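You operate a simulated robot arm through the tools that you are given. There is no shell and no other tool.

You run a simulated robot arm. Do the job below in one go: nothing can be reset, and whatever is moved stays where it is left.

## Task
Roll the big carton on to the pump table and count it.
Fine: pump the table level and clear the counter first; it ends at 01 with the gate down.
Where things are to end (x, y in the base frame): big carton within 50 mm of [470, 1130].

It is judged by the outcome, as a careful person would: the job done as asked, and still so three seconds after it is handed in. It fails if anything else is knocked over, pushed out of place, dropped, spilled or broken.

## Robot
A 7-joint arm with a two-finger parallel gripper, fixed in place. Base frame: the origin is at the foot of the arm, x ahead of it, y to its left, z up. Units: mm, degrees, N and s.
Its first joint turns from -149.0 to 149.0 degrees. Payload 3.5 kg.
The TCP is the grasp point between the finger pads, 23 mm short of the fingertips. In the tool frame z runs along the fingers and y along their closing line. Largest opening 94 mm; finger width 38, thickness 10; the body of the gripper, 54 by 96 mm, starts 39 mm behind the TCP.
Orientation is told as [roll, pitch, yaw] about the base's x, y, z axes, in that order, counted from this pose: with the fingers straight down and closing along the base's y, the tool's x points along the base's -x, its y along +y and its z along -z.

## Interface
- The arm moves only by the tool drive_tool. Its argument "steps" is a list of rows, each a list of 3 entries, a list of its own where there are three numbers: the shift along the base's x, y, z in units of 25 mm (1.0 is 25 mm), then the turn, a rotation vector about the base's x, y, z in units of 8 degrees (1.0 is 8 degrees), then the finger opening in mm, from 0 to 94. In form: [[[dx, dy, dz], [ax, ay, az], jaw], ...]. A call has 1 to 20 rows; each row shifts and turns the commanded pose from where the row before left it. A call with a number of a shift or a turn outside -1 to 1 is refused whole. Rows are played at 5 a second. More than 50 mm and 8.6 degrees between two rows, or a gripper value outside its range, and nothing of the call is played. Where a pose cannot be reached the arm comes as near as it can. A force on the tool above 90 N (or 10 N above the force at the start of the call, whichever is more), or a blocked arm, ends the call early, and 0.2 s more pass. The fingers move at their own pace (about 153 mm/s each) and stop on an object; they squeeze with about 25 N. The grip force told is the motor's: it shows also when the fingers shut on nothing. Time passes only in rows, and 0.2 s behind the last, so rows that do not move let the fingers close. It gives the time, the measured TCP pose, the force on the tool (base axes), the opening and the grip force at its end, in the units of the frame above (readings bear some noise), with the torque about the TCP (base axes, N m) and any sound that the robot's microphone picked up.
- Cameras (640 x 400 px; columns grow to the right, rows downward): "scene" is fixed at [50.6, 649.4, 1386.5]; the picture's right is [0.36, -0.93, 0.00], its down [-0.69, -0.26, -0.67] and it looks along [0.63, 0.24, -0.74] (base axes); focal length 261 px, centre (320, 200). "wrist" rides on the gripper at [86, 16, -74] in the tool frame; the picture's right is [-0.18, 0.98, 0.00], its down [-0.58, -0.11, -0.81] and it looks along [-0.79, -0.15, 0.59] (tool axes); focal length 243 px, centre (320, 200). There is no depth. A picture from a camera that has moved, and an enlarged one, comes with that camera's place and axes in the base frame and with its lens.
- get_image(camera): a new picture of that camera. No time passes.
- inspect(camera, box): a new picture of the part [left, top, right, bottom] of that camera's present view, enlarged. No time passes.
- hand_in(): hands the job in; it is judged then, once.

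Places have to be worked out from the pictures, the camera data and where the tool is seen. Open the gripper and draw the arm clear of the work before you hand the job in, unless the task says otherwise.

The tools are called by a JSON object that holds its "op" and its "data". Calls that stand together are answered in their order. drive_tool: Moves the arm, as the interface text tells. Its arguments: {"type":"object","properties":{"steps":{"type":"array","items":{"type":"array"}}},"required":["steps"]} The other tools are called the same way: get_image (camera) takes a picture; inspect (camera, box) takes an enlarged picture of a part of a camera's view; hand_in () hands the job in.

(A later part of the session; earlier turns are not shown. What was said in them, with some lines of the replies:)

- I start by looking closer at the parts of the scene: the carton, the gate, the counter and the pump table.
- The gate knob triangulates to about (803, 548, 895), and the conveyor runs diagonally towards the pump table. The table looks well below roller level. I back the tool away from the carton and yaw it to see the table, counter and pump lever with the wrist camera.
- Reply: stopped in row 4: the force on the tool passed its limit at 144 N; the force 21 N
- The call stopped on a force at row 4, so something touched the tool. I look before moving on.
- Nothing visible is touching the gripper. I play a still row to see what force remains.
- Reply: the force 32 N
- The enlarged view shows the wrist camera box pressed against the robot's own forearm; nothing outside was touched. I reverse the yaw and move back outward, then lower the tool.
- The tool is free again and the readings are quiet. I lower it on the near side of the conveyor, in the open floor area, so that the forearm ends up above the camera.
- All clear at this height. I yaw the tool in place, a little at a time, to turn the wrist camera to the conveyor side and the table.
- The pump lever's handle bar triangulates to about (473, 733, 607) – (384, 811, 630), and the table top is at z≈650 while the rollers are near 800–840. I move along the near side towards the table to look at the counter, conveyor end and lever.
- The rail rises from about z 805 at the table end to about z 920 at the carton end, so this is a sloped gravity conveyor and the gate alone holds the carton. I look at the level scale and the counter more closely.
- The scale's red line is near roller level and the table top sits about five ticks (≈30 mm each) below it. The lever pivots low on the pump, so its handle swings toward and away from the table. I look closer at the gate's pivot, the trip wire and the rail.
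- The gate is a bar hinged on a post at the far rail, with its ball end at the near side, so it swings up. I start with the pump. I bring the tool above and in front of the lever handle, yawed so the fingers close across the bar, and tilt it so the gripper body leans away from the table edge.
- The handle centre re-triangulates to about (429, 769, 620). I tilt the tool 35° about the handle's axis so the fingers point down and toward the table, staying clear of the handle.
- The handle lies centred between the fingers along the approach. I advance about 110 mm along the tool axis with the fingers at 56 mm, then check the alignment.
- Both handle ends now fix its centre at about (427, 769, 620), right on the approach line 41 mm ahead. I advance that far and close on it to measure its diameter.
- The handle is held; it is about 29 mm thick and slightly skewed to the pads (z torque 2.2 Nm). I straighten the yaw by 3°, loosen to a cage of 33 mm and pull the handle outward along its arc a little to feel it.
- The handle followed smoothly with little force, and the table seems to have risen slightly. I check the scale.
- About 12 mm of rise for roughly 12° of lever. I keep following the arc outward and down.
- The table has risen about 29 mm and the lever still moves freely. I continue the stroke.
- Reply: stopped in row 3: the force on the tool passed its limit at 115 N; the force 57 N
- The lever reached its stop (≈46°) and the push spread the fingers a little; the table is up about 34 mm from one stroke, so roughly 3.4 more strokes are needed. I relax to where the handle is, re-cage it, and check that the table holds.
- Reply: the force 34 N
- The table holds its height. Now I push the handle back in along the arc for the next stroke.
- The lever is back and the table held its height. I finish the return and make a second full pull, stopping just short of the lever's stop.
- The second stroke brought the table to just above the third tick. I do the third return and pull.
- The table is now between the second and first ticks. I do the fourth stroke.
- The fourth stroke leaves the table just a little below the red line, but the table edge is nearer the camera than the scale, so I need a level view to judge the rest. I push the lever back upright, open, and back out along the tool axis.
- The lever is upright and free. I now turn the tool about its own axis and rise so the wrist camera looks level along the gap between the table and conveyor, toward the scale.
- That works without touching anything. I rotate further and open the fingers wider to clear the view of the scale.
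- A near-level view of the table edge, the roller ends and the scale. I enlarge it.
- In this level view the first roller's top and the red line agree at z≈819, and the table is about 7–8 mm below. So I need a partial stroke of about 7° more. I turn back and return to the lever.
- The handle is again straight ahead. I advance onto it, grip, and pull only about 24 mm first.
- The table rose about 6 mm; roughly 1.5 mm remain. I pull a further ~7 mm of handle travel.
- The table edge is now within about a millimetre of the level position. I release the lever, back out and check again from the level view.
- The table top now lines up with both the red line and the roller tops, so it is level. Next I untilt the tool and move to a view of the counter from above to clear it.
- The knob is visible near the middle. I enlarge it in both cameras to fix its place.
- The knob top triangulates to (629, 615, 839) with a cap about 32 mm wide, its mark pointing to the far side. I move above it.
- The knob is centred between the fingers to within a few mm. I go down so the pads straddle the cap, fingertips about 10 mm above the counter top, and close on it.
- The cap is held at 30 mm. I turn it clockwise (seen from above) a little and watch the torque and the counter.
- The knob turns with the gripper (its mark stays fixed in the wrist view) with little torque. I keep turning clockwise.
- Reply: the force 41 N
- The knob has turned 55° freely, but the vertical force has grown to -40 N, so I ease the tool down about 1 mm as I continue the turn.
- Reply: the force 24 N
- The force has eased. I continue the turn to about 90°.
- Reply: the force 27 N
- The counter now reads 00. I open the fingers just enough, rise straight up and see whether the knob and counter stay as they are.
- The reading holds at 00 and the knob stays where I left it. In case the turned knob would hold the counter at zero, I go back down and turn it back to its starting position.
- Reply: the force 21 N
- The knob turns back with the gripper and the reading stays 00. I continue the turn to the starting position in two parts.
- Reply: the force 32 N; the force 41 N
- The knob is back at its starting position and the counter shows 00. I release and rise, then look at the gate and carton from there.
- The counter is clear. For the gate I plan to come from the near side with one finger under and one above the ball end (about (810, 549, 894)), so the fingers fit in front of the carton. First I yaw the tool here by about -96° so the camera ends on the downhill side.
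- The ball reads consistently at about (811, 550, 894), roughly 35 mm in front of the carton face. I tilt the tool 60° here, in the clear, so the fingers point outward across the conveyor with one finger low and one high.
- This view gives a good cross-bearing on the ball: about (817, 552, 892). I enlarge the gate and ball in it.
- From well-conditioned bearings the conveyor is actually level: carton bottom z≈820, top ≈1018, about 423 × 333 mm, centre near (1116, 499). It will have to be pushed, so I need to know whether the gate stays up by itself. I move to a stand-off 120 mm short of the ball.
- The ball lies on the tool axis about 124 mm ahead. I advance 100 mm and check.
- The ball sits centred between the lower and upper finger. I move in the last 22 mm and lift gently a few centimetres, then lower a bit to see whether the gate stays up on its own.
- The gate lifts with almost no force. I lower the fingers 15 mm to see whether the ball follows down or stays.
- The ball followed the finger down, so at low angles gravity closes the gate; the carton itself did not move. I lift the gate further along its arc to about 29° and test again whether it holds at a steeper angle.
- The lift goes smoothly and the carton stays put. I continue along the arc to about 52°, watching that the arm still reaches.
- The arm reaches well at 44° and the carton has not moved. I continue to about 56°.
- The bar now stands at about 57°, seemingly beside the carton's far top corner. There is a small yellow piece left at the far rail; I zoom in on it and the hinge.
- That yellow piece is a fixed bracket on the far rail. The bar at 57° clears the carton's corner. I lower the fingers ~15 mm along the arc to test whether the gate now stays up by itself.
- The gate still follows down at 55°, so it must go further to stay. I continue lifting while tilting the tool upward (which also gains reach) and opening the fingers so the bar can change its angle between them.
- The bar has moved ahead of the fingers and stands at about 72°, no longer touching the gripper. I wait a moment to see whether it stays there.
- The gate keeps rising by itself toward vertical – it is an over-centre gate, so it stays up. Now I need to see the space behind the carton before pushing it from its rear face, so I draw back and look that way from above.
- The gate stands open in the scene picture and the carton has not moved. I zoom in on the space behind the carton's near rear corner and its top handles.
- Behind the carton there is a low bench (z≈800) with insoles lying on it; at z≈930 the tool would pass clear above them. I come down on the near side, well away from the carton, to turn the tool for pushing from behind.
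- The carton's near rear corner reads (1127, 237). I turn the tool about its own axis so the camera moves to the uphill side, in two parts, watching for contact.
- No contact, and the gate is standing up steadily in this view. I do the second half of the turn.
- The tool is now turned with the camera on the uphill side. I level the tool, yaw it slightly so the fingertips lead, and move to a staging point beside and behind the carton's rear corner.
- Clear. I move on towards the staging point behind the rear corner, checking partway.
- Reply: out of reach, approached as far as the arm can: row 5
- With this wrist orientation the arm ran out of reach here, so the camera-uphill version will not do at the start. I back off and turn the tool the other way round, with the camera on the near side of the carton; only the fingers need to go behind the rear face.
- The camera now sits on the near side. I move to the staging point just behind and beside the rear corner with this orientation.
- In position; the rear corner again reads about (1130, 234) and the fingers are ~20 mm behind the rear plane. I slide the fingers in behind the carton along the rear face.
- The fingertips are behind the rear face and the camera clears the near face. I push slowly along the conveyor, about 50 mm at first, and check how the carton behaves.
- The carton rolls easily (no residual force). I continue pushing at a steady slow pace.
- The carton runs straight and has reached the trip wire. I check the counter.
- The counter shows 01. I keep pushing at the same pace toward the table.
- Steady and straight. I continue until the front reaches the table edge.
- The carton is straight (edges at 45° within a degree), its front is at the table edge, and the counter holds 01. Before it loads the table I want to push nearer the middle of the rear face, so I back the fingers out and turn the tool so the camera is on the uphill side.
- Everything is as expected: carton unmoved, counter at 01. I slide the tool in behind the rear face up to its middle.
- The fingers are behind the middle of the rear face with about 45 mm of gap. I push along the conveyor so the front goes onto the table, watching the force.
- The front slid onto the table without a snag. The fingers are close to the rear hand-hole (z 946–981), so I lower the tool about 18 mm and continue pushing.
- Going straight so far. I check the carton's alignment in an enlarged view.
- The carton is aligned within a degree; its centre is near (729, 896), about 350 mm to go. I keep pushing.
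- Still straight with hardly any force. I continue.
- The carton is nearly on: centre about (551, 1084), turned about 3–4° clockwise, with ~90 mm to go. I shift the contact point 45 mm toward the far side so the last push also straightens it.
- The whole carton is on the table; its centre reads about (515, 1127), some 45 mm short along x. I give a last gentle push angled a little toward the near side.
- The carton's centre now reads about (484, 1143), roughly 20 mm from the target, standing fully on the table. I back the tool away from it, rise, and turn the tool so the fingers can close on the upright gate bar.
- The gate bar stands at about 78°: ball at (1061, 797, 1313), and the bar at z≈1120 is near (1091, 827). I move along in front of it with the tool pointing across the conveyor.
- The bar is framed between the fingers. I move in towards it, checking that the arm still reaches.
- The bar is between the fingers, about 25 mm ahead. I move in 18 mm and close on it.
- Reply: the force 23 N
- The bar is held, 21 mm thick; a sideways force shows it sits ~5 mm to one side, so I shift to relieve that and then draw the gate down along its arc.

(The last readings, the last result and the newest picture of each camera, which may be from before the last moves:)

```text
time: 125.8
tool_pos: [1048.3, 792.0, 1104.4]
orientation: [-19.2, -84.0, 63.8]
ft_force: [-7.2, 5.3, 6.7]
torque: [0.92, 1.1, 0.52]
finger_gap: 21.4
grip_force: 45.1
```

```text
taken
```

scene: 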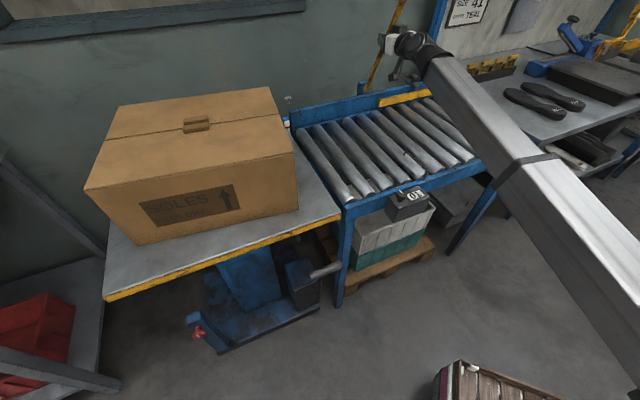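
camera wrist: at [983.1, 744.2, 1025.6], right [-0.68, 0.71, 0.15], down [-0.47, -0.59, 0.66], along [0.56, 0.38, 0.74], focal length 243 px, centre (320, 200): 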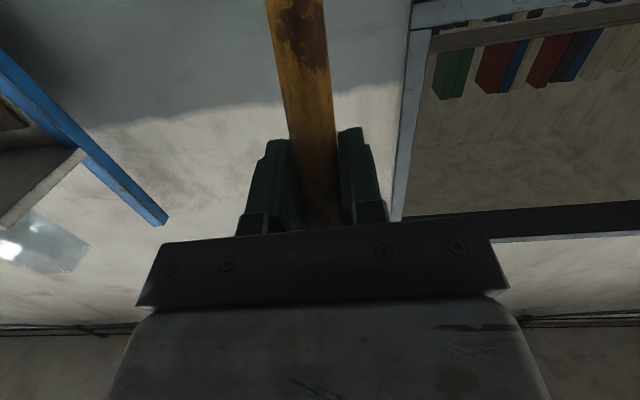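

The gate follows the grip. I keep lowering it along its arc, tilting the tool down a little as it goes.

{"op": "drive_tool", "data": {"steps": [[[-0.617, -0.617, -0.448], [0, 0, 0], 12], [[-0.58, -0.58, -0.532], [-0.35, 0.35, 0], 12], [[-0.54, -0.54, -0.616], [-0.42, 0.42, 0], 12], [[-0.49, -0.49, -0.692], [-0.42, 0.42, 0], 12]]}}

{"op": "get_image", "data": {"camera": "wrist"}}

{"op": "get_image", "data": {"camera": "scene"}}

```text
time: 126.8
tool_pos: [993.5, 735.0, 1045.7]
orientation: [-6.6, -70.7, 51.5]
ft_force: [-5.1, 1.8, 8.4]
torque: [0.66, -0.87, 0.0]
finger_gap: 19.8
grip_force: 44.5
```

```text
taken
camera wrist: at [916.0, 676.0, 988.7], right [-0.66, 0.74, 0.14], down [-0.35, -0.46, 0.82], along [0.67, 0.49, 0.56], focal length 243 px, centre (320, 200)
```

wrist: 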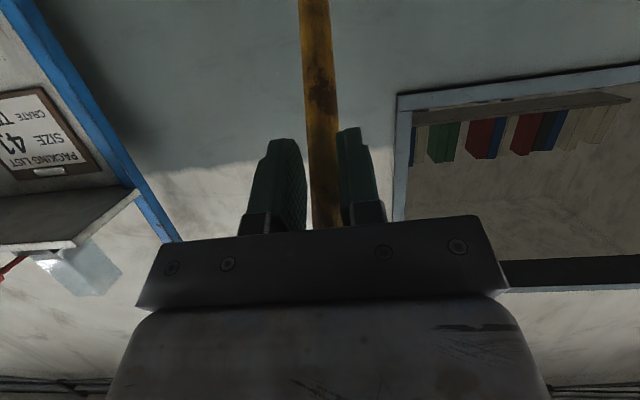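

```text
taken
```

scene: 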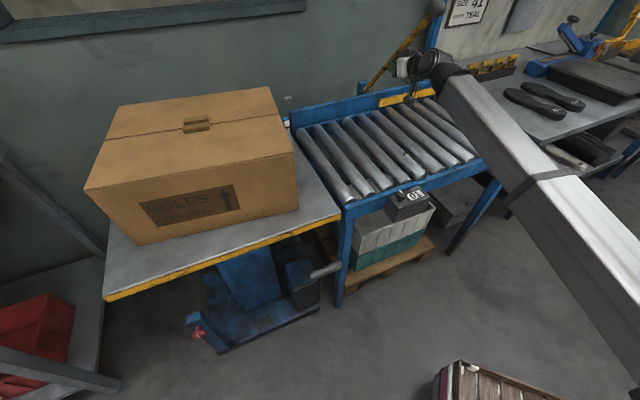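

The gate is at about 44° and follows well. I keep going down.

{"op": "drive_tool", "data": {"steps": [[[-0.436, -0.436, -0.764], [-0.42, 0.42, 0], 12], [[-0.379, -0.379, -0.82], [-0.42, 0.42, 0], 12], [[-0.314, -0.314, -0.872], [-0.42, 0.42, 0], 12], [[-0.246, -0.246, -0.916], [-0.42, 0.42, 0], 12]]}}

{"op": "get_image", "data": {"camera": "wrist"}}

{"op": "get_image", "data": {"camera": "scene"}}

```text
time: 127.8
tool_pos: [959.5, 705.3, 962.7]
orientation: [-2.8, -51.7, 48.1]
ft_force: [0.1, -1.1, -0.3]
torque: [0.09, -0.05, 0.02]
finger_gap: 11.8
grip_force: 0.0
```

```text
taken
camera wrist: at [873.3, 635.9, 941.1], right [-0.63, 0.77, 0.11], down [-0.13, -0.25, 0.96], along [0.77, 0.59, 0.26], focal length 243 px, centre (320, 200)
```

wrist: 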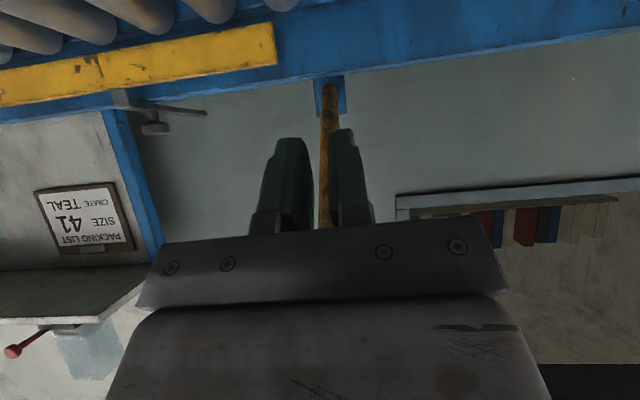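

```text
taken
```

scene: 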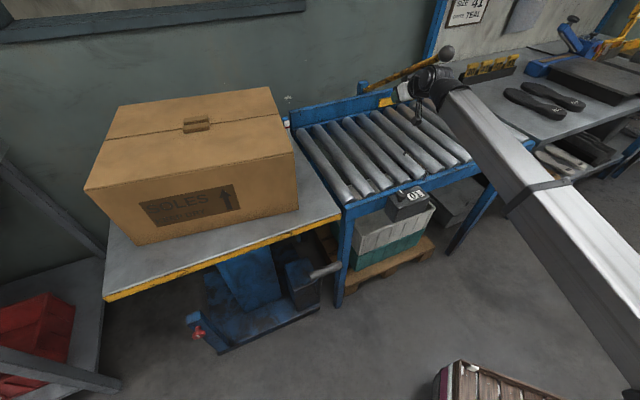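

The bar slipped out of the grip past its balance point and now stands at about 36°, probably resting on top of the gripper. I pause to see whether it moves on its own.

{"op": "drive_tool", "data": {"steps": [[[0, 0, 0], [0, 0, 0], 12], [[0, 0, 0], [0, 0, 0], 12], [[0, 0, 0], [0, 0, 0], 12]]}}

{"op": "inspect", "data": {"camera": "scene", "box": [340, 20, 500, 140]}}

{"op": "inspect", "data": {"camera": "wrist", "box": [220, 40, 440, 240]}}

```text
time: 128.6
tool_pos: [960.0, 705.1, 963.2]
orientation: [-3.0, -51.8, 48.2]
ft_force: [0.8, -0.6, -0.1]
torque: [0.1, 0.0, 0.04]
finger_gap: 12.4
grip_force: 0.1
```

```text
3.33 times, centred on (420, 80) of scene
camera zoom: at [50.6, 649.4, 1386.5], right [0.36, -0.93, 0.0], down [-0.69, -0.26, -0.67], along [0.63, 0.24, -0.74], focal length 869 px, centre (-13, 600)
```

zoom: 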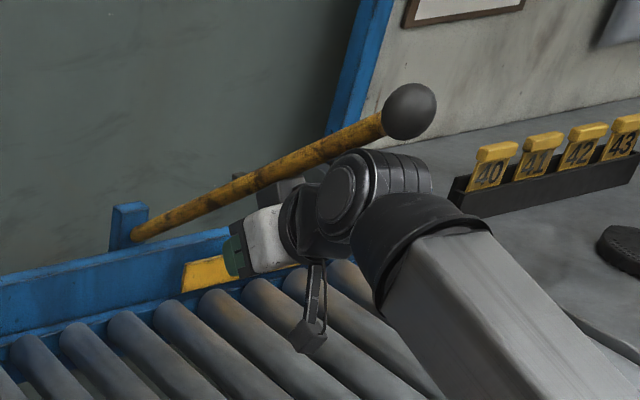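

```text
2.00 times, centred on (330, 140) of wrist
camera zoom: at [873.5, 636.2, 941.3], right [-0.63, 0.77, 0.11], down [-0.13, -0.25, 0.96], along [0.76, 0.59, 0.26], focal length 485 px, centre (300, 320)
```

zoom: 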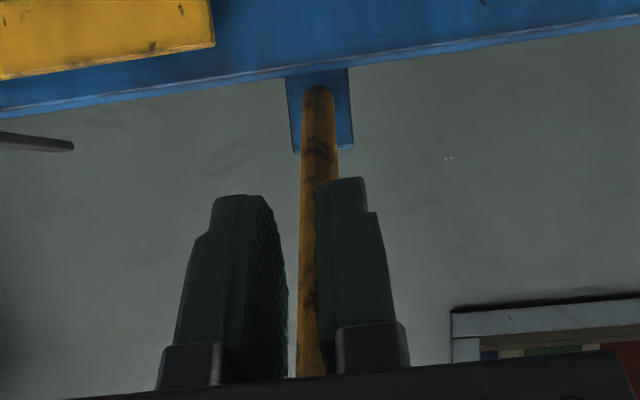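

The bar is resting on top of the gripper and stays there. I level the tool so that the bar rests on the fingers instead, then I can bring the supported end to the near side and lower it gently.

{"op": "drive_tool", "data": {"steps": [[[0, 0, 0], [0.6, -0.6, 0], 12], [[0, 0, 0], [0.6, -0.6, 0], 12], [[0, 0, 0], [0.6, -0.6, 0], 12], [[0, 0, 0], [0.6, -0.6, 0], 12], [[0, 0, 0], [0.4, -0.4, 0], 12]]}}

{"op": "inspect", "data": {"camera": "scene", "box": [340, 20, 500, 140]}}

{"op": "get_image", "data": {"camera": "wrist"}}

```text
time: 129.8
tool_pos: [958.3, 703.4, 963.3]
orientation: [-18.0, -83.4, 62.7]
ft_force: [0.2, 0.7, -1.2]
torque: [0.05, -0.04, 0.0]
finger_gap: 12.1
grip_force: 0.0
```

```text
3.33 times, centred on (420, 80) of scene
camera zoom: at [50.6, 649.4, 1386.5], right [0.36, -0.93, 0.0], down [-0.69, -0.26, -0.67], along [0.63, 0.24, -0.74], focal length 869 px, centre (-13, 600)
```

zoom: 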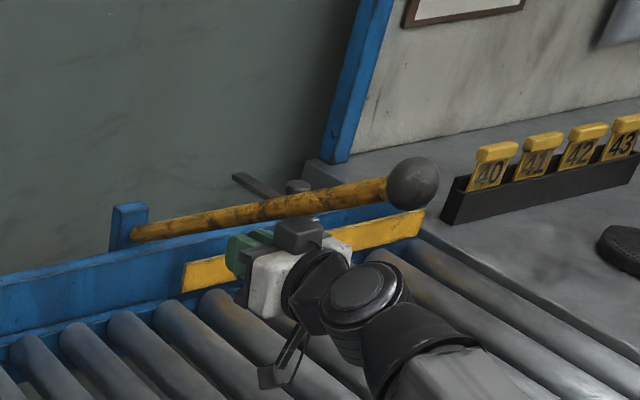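

```text
taken
camera wrist: at [892.8, 654.0, 885.2], right [-0.68, 0.72, 0.15], down [-0.46, -0.58, 0.67], along [0.57, 0.39, 0.73], focal length 243 px, centre (320, 200)
```

wrist: 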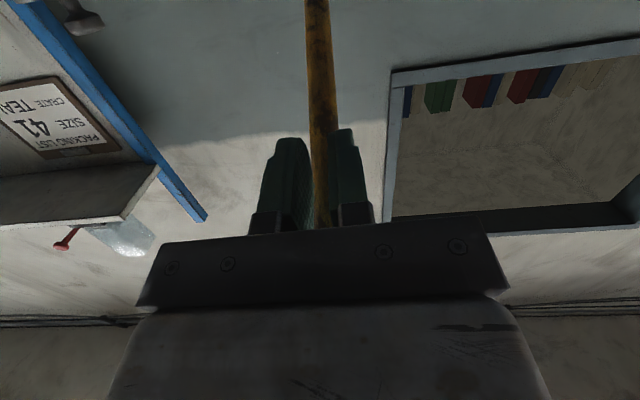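

The bar now rests on the fingers at about 28°. I draw the tool back to the near side, lowering slightly, so the supported end comes down smoothly.

{"op": "drive_tool", "data": {"steps": [[[-0.6, -0.6, -0.15], [0, 0, 0], 12], [[-0.6, -0.6, -0.15], [0, 0, 0], 12], [[-0.6, -0.6, -0.15], [0, 0, 0], 12], [[-0.6, -0.6, -0.15], [0, 0, 0], 12]]}}

{"op": "inspect", "data": {"camera": "scene", "box": [340, 20, 500, 140]}}

{"op": "get_image", "data": {"camera": "wrist"}}

```text
time: 130.8
tool_pos: [897.5, 641.1, 947.5]
orientation: [-17.7, -83.2, 62.4]
ft_force: [-0.8, -0.7, -1.2]
torque: [0.09, -0.05, 0.01]
finger_gap: 12.0
grip_force: 0.2
```

```text
3.33 times, centred on (420, 80) of scene
camera zoom: at [50.6, 649.4, 1386.5], right [0.36, -0.93, 0.0], down [-0.69, -0.26, -0.67], along [0.63, 0.24, -0.74], focal length 869 px, centre (-13, 600)
```

zoom: 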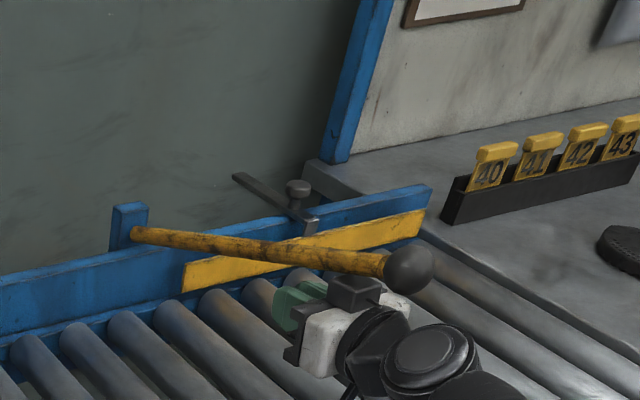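

```text
taken
camera wrist: at [831.5, 592.8, 869.9], right [-0.68, 0.72, 0.15], down [-0.46, -0.58, 0.67], along [0.57, 0.39, 0.73], focal length 243 px, centre (320, 200)
```

wrist: 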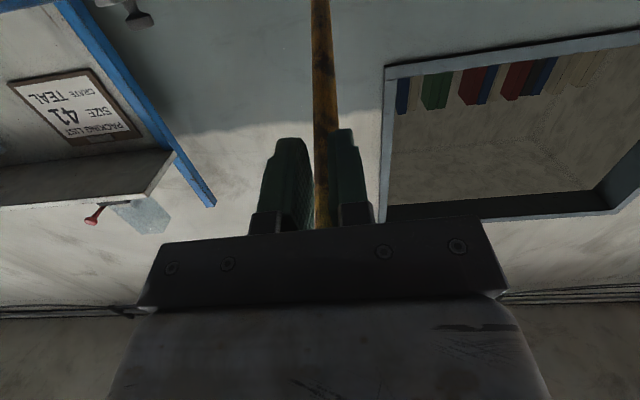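

The gate is at about 20° and coming down smoothly. I continue drawing back and lowering.

{"op": "drive_tool", "data": {"steps": [[[-0.6, -0.6, -0.15], [0, 0, 0], 12], [[-0.6, -0.6, -0.15], [0, 0, 0], 12], [[-0.6, -0.6, -0.15], [0, 0, 0], 12], [[-0.5, -0.5, -0.15], [0, 0, 0], 12]]}}

{"op": "inspect", "data": {"camera": "scene", "box": [340, 40, 500, 160]}}

{"op": "get_image", "data": {"camera": "wrist"}}

```text
time: 131.8
tool_pos: [841.8, 584.7, 934.4]
orientation: [-17.3, -83.3, 62.0]
ft_force: [-1.1, -0.7, -1.5]
torque: [0.05, -0.02, 0.01]
finger_gap: 12.0
grip_force: 0.0
```

```text
3.33 times, centred on (420, 100) of scene
camera zoom: at [50.6, 649.4, 1386.5], right [0.36, -0.93, 0.0], down [-0.69, -0.26, -0.67], along [0.63, 0.24, -0.74], focal length 869 px, centre (-13, 533)
```

zoom: 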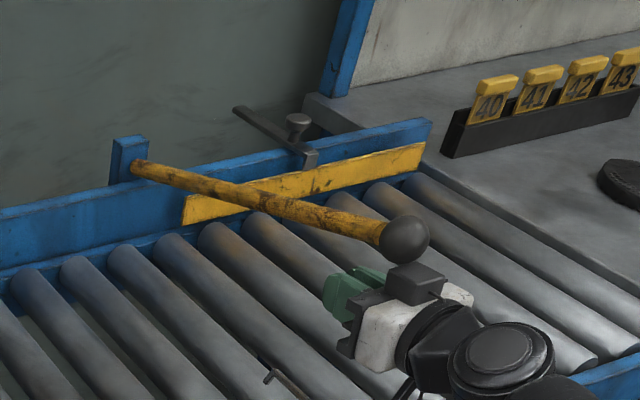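

```text
taken
camera wrist: at [775.3, 533.8, 856.1], right [-0.68, 0.72, 0.15], down [-0.46, -0.58, 0.67], along [0.57, 0.39, 0.73], focal length 243 px, centre (320, 200)
```

wrist: 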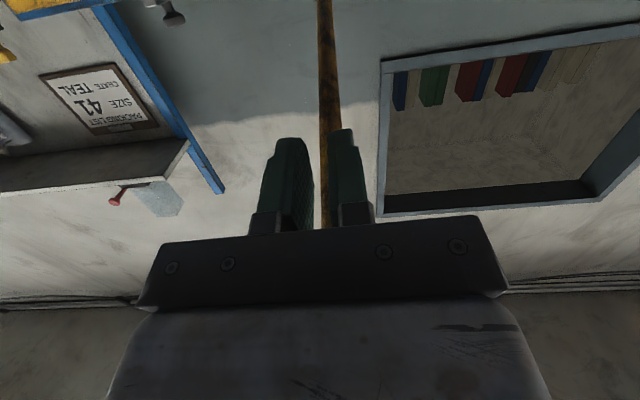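

The ball end is now about 110 mm above its rest. I pause to see if it is resting on the gripper or still settling.

{"op": "drive_tool", "data": {"steps": [[[0, 0, 0], [0, 0, 0], 12], [[0, 0, 0], [0, 0, 0], 12]]}}

{"op": "inspect", "data": {"camera": "scene", "box": [340, 40, 500, 160]}}

```text
time: 132.4
tool_pos: [841.7, 583.3, 934.9]
orientation: [-17.5, -83.2, 62.2]
ft_force: [0.6, -0.7, -0.8]
torque: [0.05, -0.04, -0.01]
finger_gap: 11.9
grip_force: 0.1
```

```text
3.33 times, centred on (420, 100) of scene
camera zoom: at [50.6, 649.4, 1386.5], right [0.36, -0.93, 0.0], down [-0.69, -0.26, -0.67], along [0.63, 0.24, -0.74], focal length 869 px, centre (-13, 533)
```

zoom: 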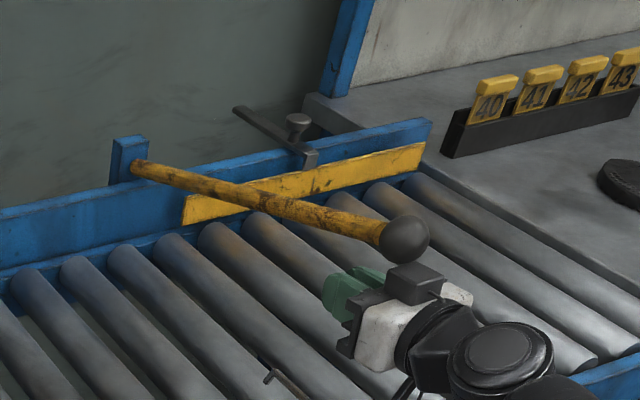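

It is resting on the gripper. I draw back another 25 mm so the ball comes off onto the fingers.

{"op": "drive_tool", "data": {"steps": [[[-0.4, -0.4, 0], [0, 0, 0], 12], [[-0.3, -0.3, 0], [0, 0, 0], 12], [[0, 0, 0], [0, 0, 0], 12]]}}

{"op": "inspect", "data": {"camera": "scene", "box": [360, 60, 500, 170]}}

{"op": "get_image", "data": {"camera": "wrist"}}

```text
time: 133.2
tool_pos: [823.6, 566.2, 932.5]
orientation: [-17.7, -83.3, 62.2]
ft_force: [0.1, -0.5, -1.3]
torque: [0.02, -0.01, -0.01]
finger_gap: 11.9
grip_force: 0.2
```

```text
3.64 times, centred on (430, 115) of scene
camera zoom: at [50.6, 649.4, 1386.5], right [0.36, -0.93, 0.0], down [-0.69, -0.26, -0.67], along [0.63, 0.24, -0.74], focal length 948 px, centre (-80, 509)
```

zoom: 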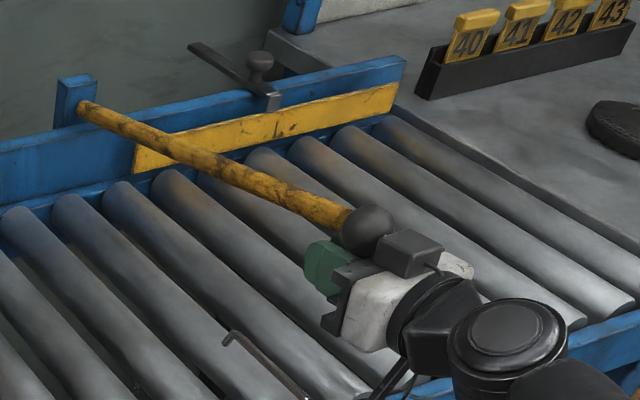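

```text
taken
camera wrist: at [757.7, 516.9, 855.0], right [-0.68, 0.72, 0.15], down [-0.46, -0.58, 0.67], along [0.57, 0.39, 0.73], focal length 243 px, centre (320, 200)
```

wrist: 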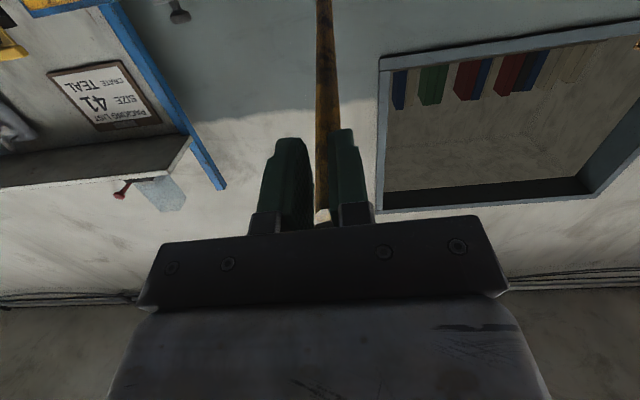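

The ball sits on the fingers at about 10°. I lower it the rest of the way, tilting the tool down around the ball so the camera stays clear of the rail.

{"op": "drive_tool", "data": {"steps": [[[-0.19, -0.19, -0.56], [-0.574, 0.574, 0], 12], [[-0.195, -0.195, -0.544], [-0.62, 0.62, 0], 12], [[-0.178, -0.178, -0.52], [-0.62, 0.62, 0], 12], [[-0.167, -0.167, -0.496], [-0.62, 0.62, 0], 12], [[-0.136, -0.136, -0.48], [-0.53, 0.53, 0], 12]]}}

{"op": "inspect", "data": {"camera": "scene", "box": [360, 70, 500, 180]}}

{"op": "get_image", "data": {"camera": "wrist"}}

```text
time: 134.4
tool_pos: [800.8, 545.4, 867.9]
orientation: [-2.7, -49.9, 48.1]
ft_force: [-0.5, 0.5, 0.5]
torque: [0.03, -0.03, 0.03]
finger_gap: 12.1
grip_force: 0.1
```

```text
3.64 times, centred on (430, 125) of scene
camera zoom: at [50.6, 649.4, 1386.5], right [0.36, -0.93, 0.0], down [-0.69, -0.26, -0.67], along [0.63, 0.24, -0.74], focal length 948 px, centre (-80, 473)
```

zoom: 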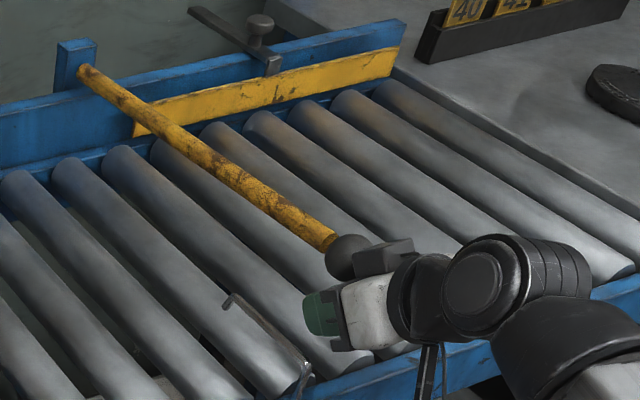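

```text
taken
camera wrist: at [714.0, 475.9, 849.4], right [-0.63, 0.77, 0.11], down [-0.11, -0.23, 0.97], along [0.77, 0.59, 0.23], focal length 243 px, centre (320, 200)
```

wrist: 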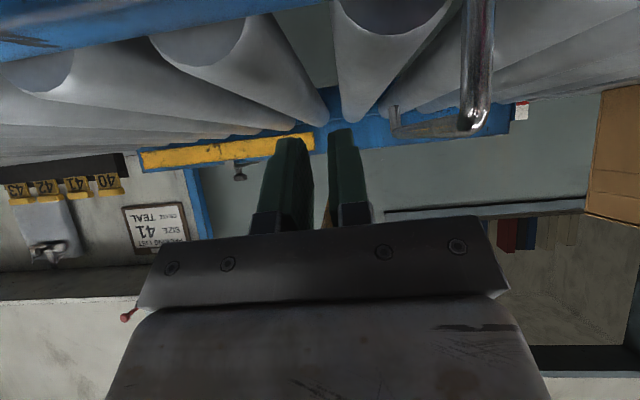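

The gate is within about 3° of closed. I lower it a touch more and then slide the fingers out backwards along their own direction.

{"op": "drive_tool", "data": {"steps": [[[0, 0, -0.32], [0, 0, 0], 12], [[-0.27, -0.27, 0.32], [0, 0, 0], 12], [[-0.54, -0.54, 0.64], [0, 0, 0], 12], [[-0.54, -0.54, 0.64], [0, 0, 0], 12], [[-0.54, -0.54, 0.64], [0, 0, 0], 12], [[-0.54, -0.54, 0.64], [0, 0, 0], 12], [[-0.54, -0.54, 0.64], [0, 0, 0], 12], [[-0.54, -0.54, 0.64], [0, 0, 0], 12]]}}

{"op": "inspect", "data": {"camera": "scene", "box": [350, 70, 470, 180]}}

{"op": "get_image", "data": {"camera": "scene"}}

{"op": "inspect", "data": {"camera": "scene", "box": [370, 150, 450, 220]}}

```text
time: 136.2
tool_pos: [713.0, 456.1, 964.5]
orientation: [-2.7, -50.0, 48.1]
ft_force: [0.8, 0.0, -0.2]
torque: [-0.01, 0.03, 0.02]
finger_gap: 12.0
grip_force: 0.1
```

```text
3.64 times, centred on (410, 125) of scene
camera zoom: at [50.6, 649.4, 1386.5], right [0.36, -0.93, 0.0], down [-0.69, -0.26, -0.67], along [0.63, 0.24, -0.74], focal length 948 px, centre (-7, 473)
```

zoom: 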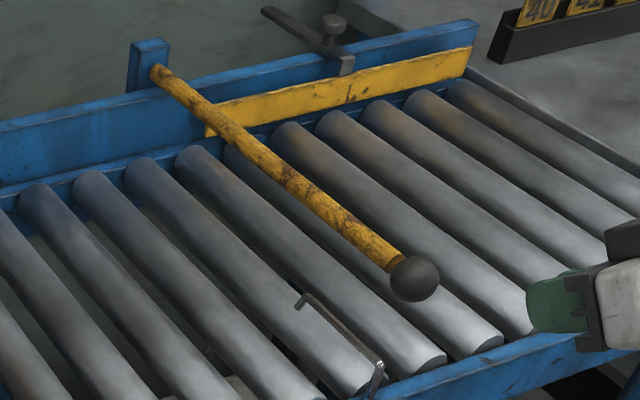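

```text
taken
```

scene: 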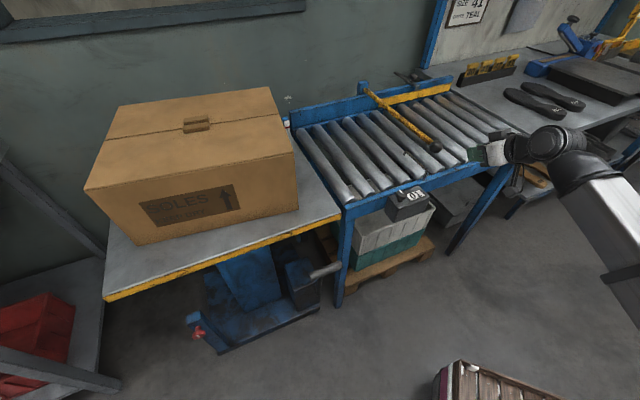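

```text
5.71 times, centred on (410, 185) of scene
camera zoom: at [50.6, 649.4, 1386.5], right [0.36, -0.93, 0.0], down [-0.69, -0.26, -0.67], along [0.63, 0.24, -0.74], focal length 1489 px, centre (-194, 286)
```

zoom: 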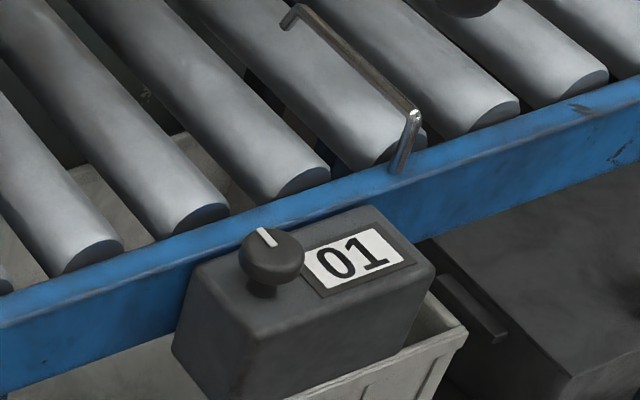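

The gate is back exactly where it started, and the counter reads 01. I check the table level at the scale and the carton once more, then open the gripper and move the arm clear.

{"op": "inspect", "data": {"camera": "scene", "box": [275, 115, 305, 145]}}

{"op": "inspect", "data": {"camera": "scene", "box": [75, 70, 345, 310]}}

{"op": "drive_tool", "data": {"steps": [[[-0.5, -0.5, 0.5], [-0.3, 0.3, 0], 30], [[-0.6, -0.4, 0.5], [-0.3, 0.3, 0], 60], [[-0.6, -0.3, 0.3], [-0.3, 0.3, 0], 60], [[-0.6, -0.2, 0.3], [-0.3, 0.3, 0], 60]]}}

```text
13.33 times, centred on (290, 130) of scene
camera zoom: at [50.6, 649.4, 1386.5], right [0.36, -0.93, 0.0], down [-0.69, -0.26, -0.67], along [0.63, 0.24, -0.74], focal length 3475 px, centre (720, 1133)
```

zoom: 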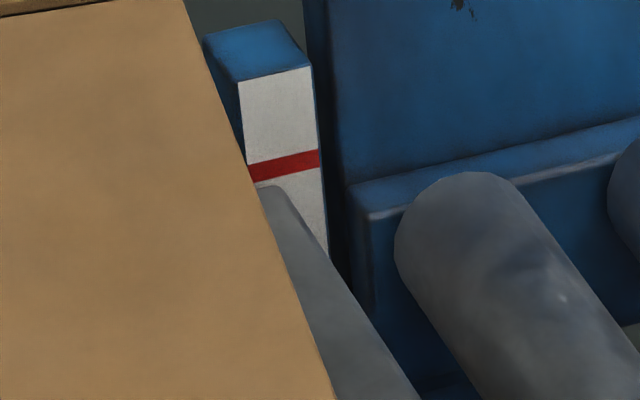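

```text
1.67 times, centred on (210, 190) of scene
camera zoom: at [50.6, 649.4, 1386.5], right [0.36, -0.93, 0.0], down [-0.69, -0.26, -0.67], along [0.63, 0.24, -0.74], focal length 434 px, centre (503, 217)
```

zoom: 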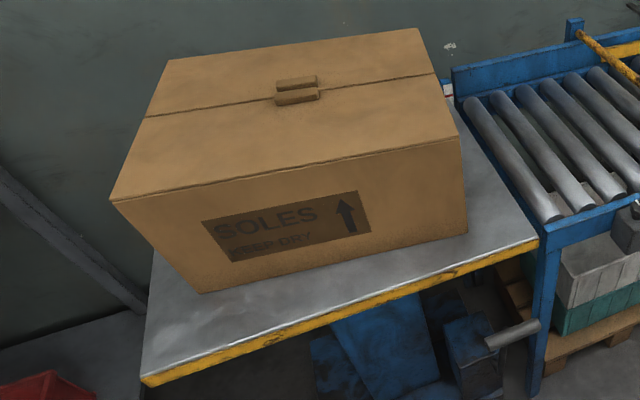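

```text
time: 137.2
tool_pos: [657.3, 423.3, 1003.1]
orientation: [-1.8, -36.4, 47.5]
ft_force: [-0.8, 1.0, -0.6]
torque: [0.0, -0.01, 0.01]
finger_gap: 59.9
grip_force: 0.1
```

The table is still level at the red line, and the carton's lower corners give its centre at about (481, 1143), some 17 mm from the target. I draw the arm a little further off and take a last look.

{"op": "drive_tool", "data": {"steps": [[[-0.6, -0.6, 0], [0, 0, 0], 60], [[-0.6, -0.6, 0], [0, 0, 0], 60], [[-0.6, -0.6, 0], [0, 0, 0], 60], [[0, 0, 0], [0, 0, 0], 60], [[0, 0, 0], [0, 0, 0], 60], [[0, 0, 0], [0, 0, 0], 60]]}}

{"op": "get_image", "data": {"camera": "scene"}}

{"op": "inspect", "data": {"camera": "scene", "box": [350, 70, 470, 220]}}

```text
time: 138.6
tool_pos: [613.3, 379.2, 1003.4]
orientation: [-1.8, -36.4, 47.4]
ft_force: [-0.5, -0.6, 0.0]
torque: [-0.01, 0.01, -0.01]
finger_gap: 60.0
grip_force: 0.1
```

```text
taken
```

scene: 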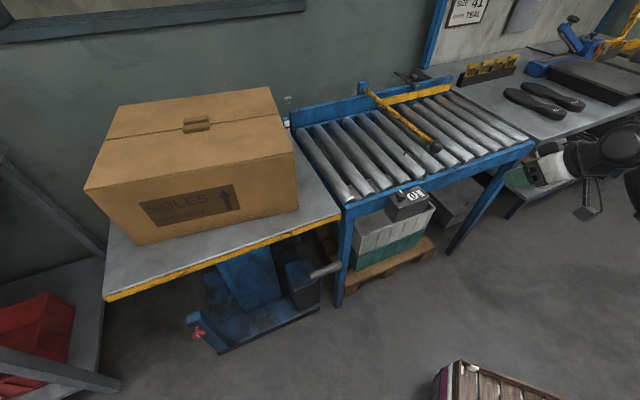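

```text
2.67 times, centred on (410, 145) of scene
camera zoom: at [50.6, 649.4, 1386.5], right [0.36, -0.93, 0.0], down [-0.69, -0.26, -0.67], along [0.63, 0.24, -0.74], focal length 695 px, centre (80, 347)
```

zoom: 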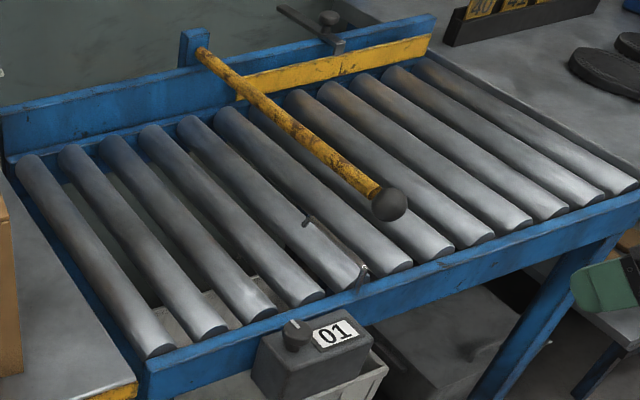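

All is in order: the carton stands on the level pump table near (481, 1143), the counter shows 01, the gate is down, the trip wire has sprung back, and the arm is clear with the gripper open. I hand the job in.

{"op": "hand_in", "data": {}}

```text
The job is handed in.
```

The big carton is on the pump table, the counter reads 01, and the gate is down. I have handed the job in.

- **Table:** I pumped it up until its top matched the red line and the rollers. It was still level with the carton on it.
- **Counter:** I cleared it to 00 first and turned the knob back to where it started. The carton tripped it once as it passed.
- **Carton:** by my reading its centre is at about [481, 1143], roughly 17 mm from the target. It is fully on the table but turned about 7–8° clockwise. I left that, since only its position was specified.
- **Gate:** I lifted it, and it stayed up while I pushed the carton through. I then brought it back down to the same place as before.
- **Lever and arm:** the pump lever is left slightly off its starting position. The arm is clear, with the gripper open.

Early on, the wrist camera bumped the robot's own forearm and the move stopped. At the end of the first pump stroke I also reached the lever's stop, which briefly pushed the fingers apart. In the pictures, nothing else looked moved, knocked over or damaged.
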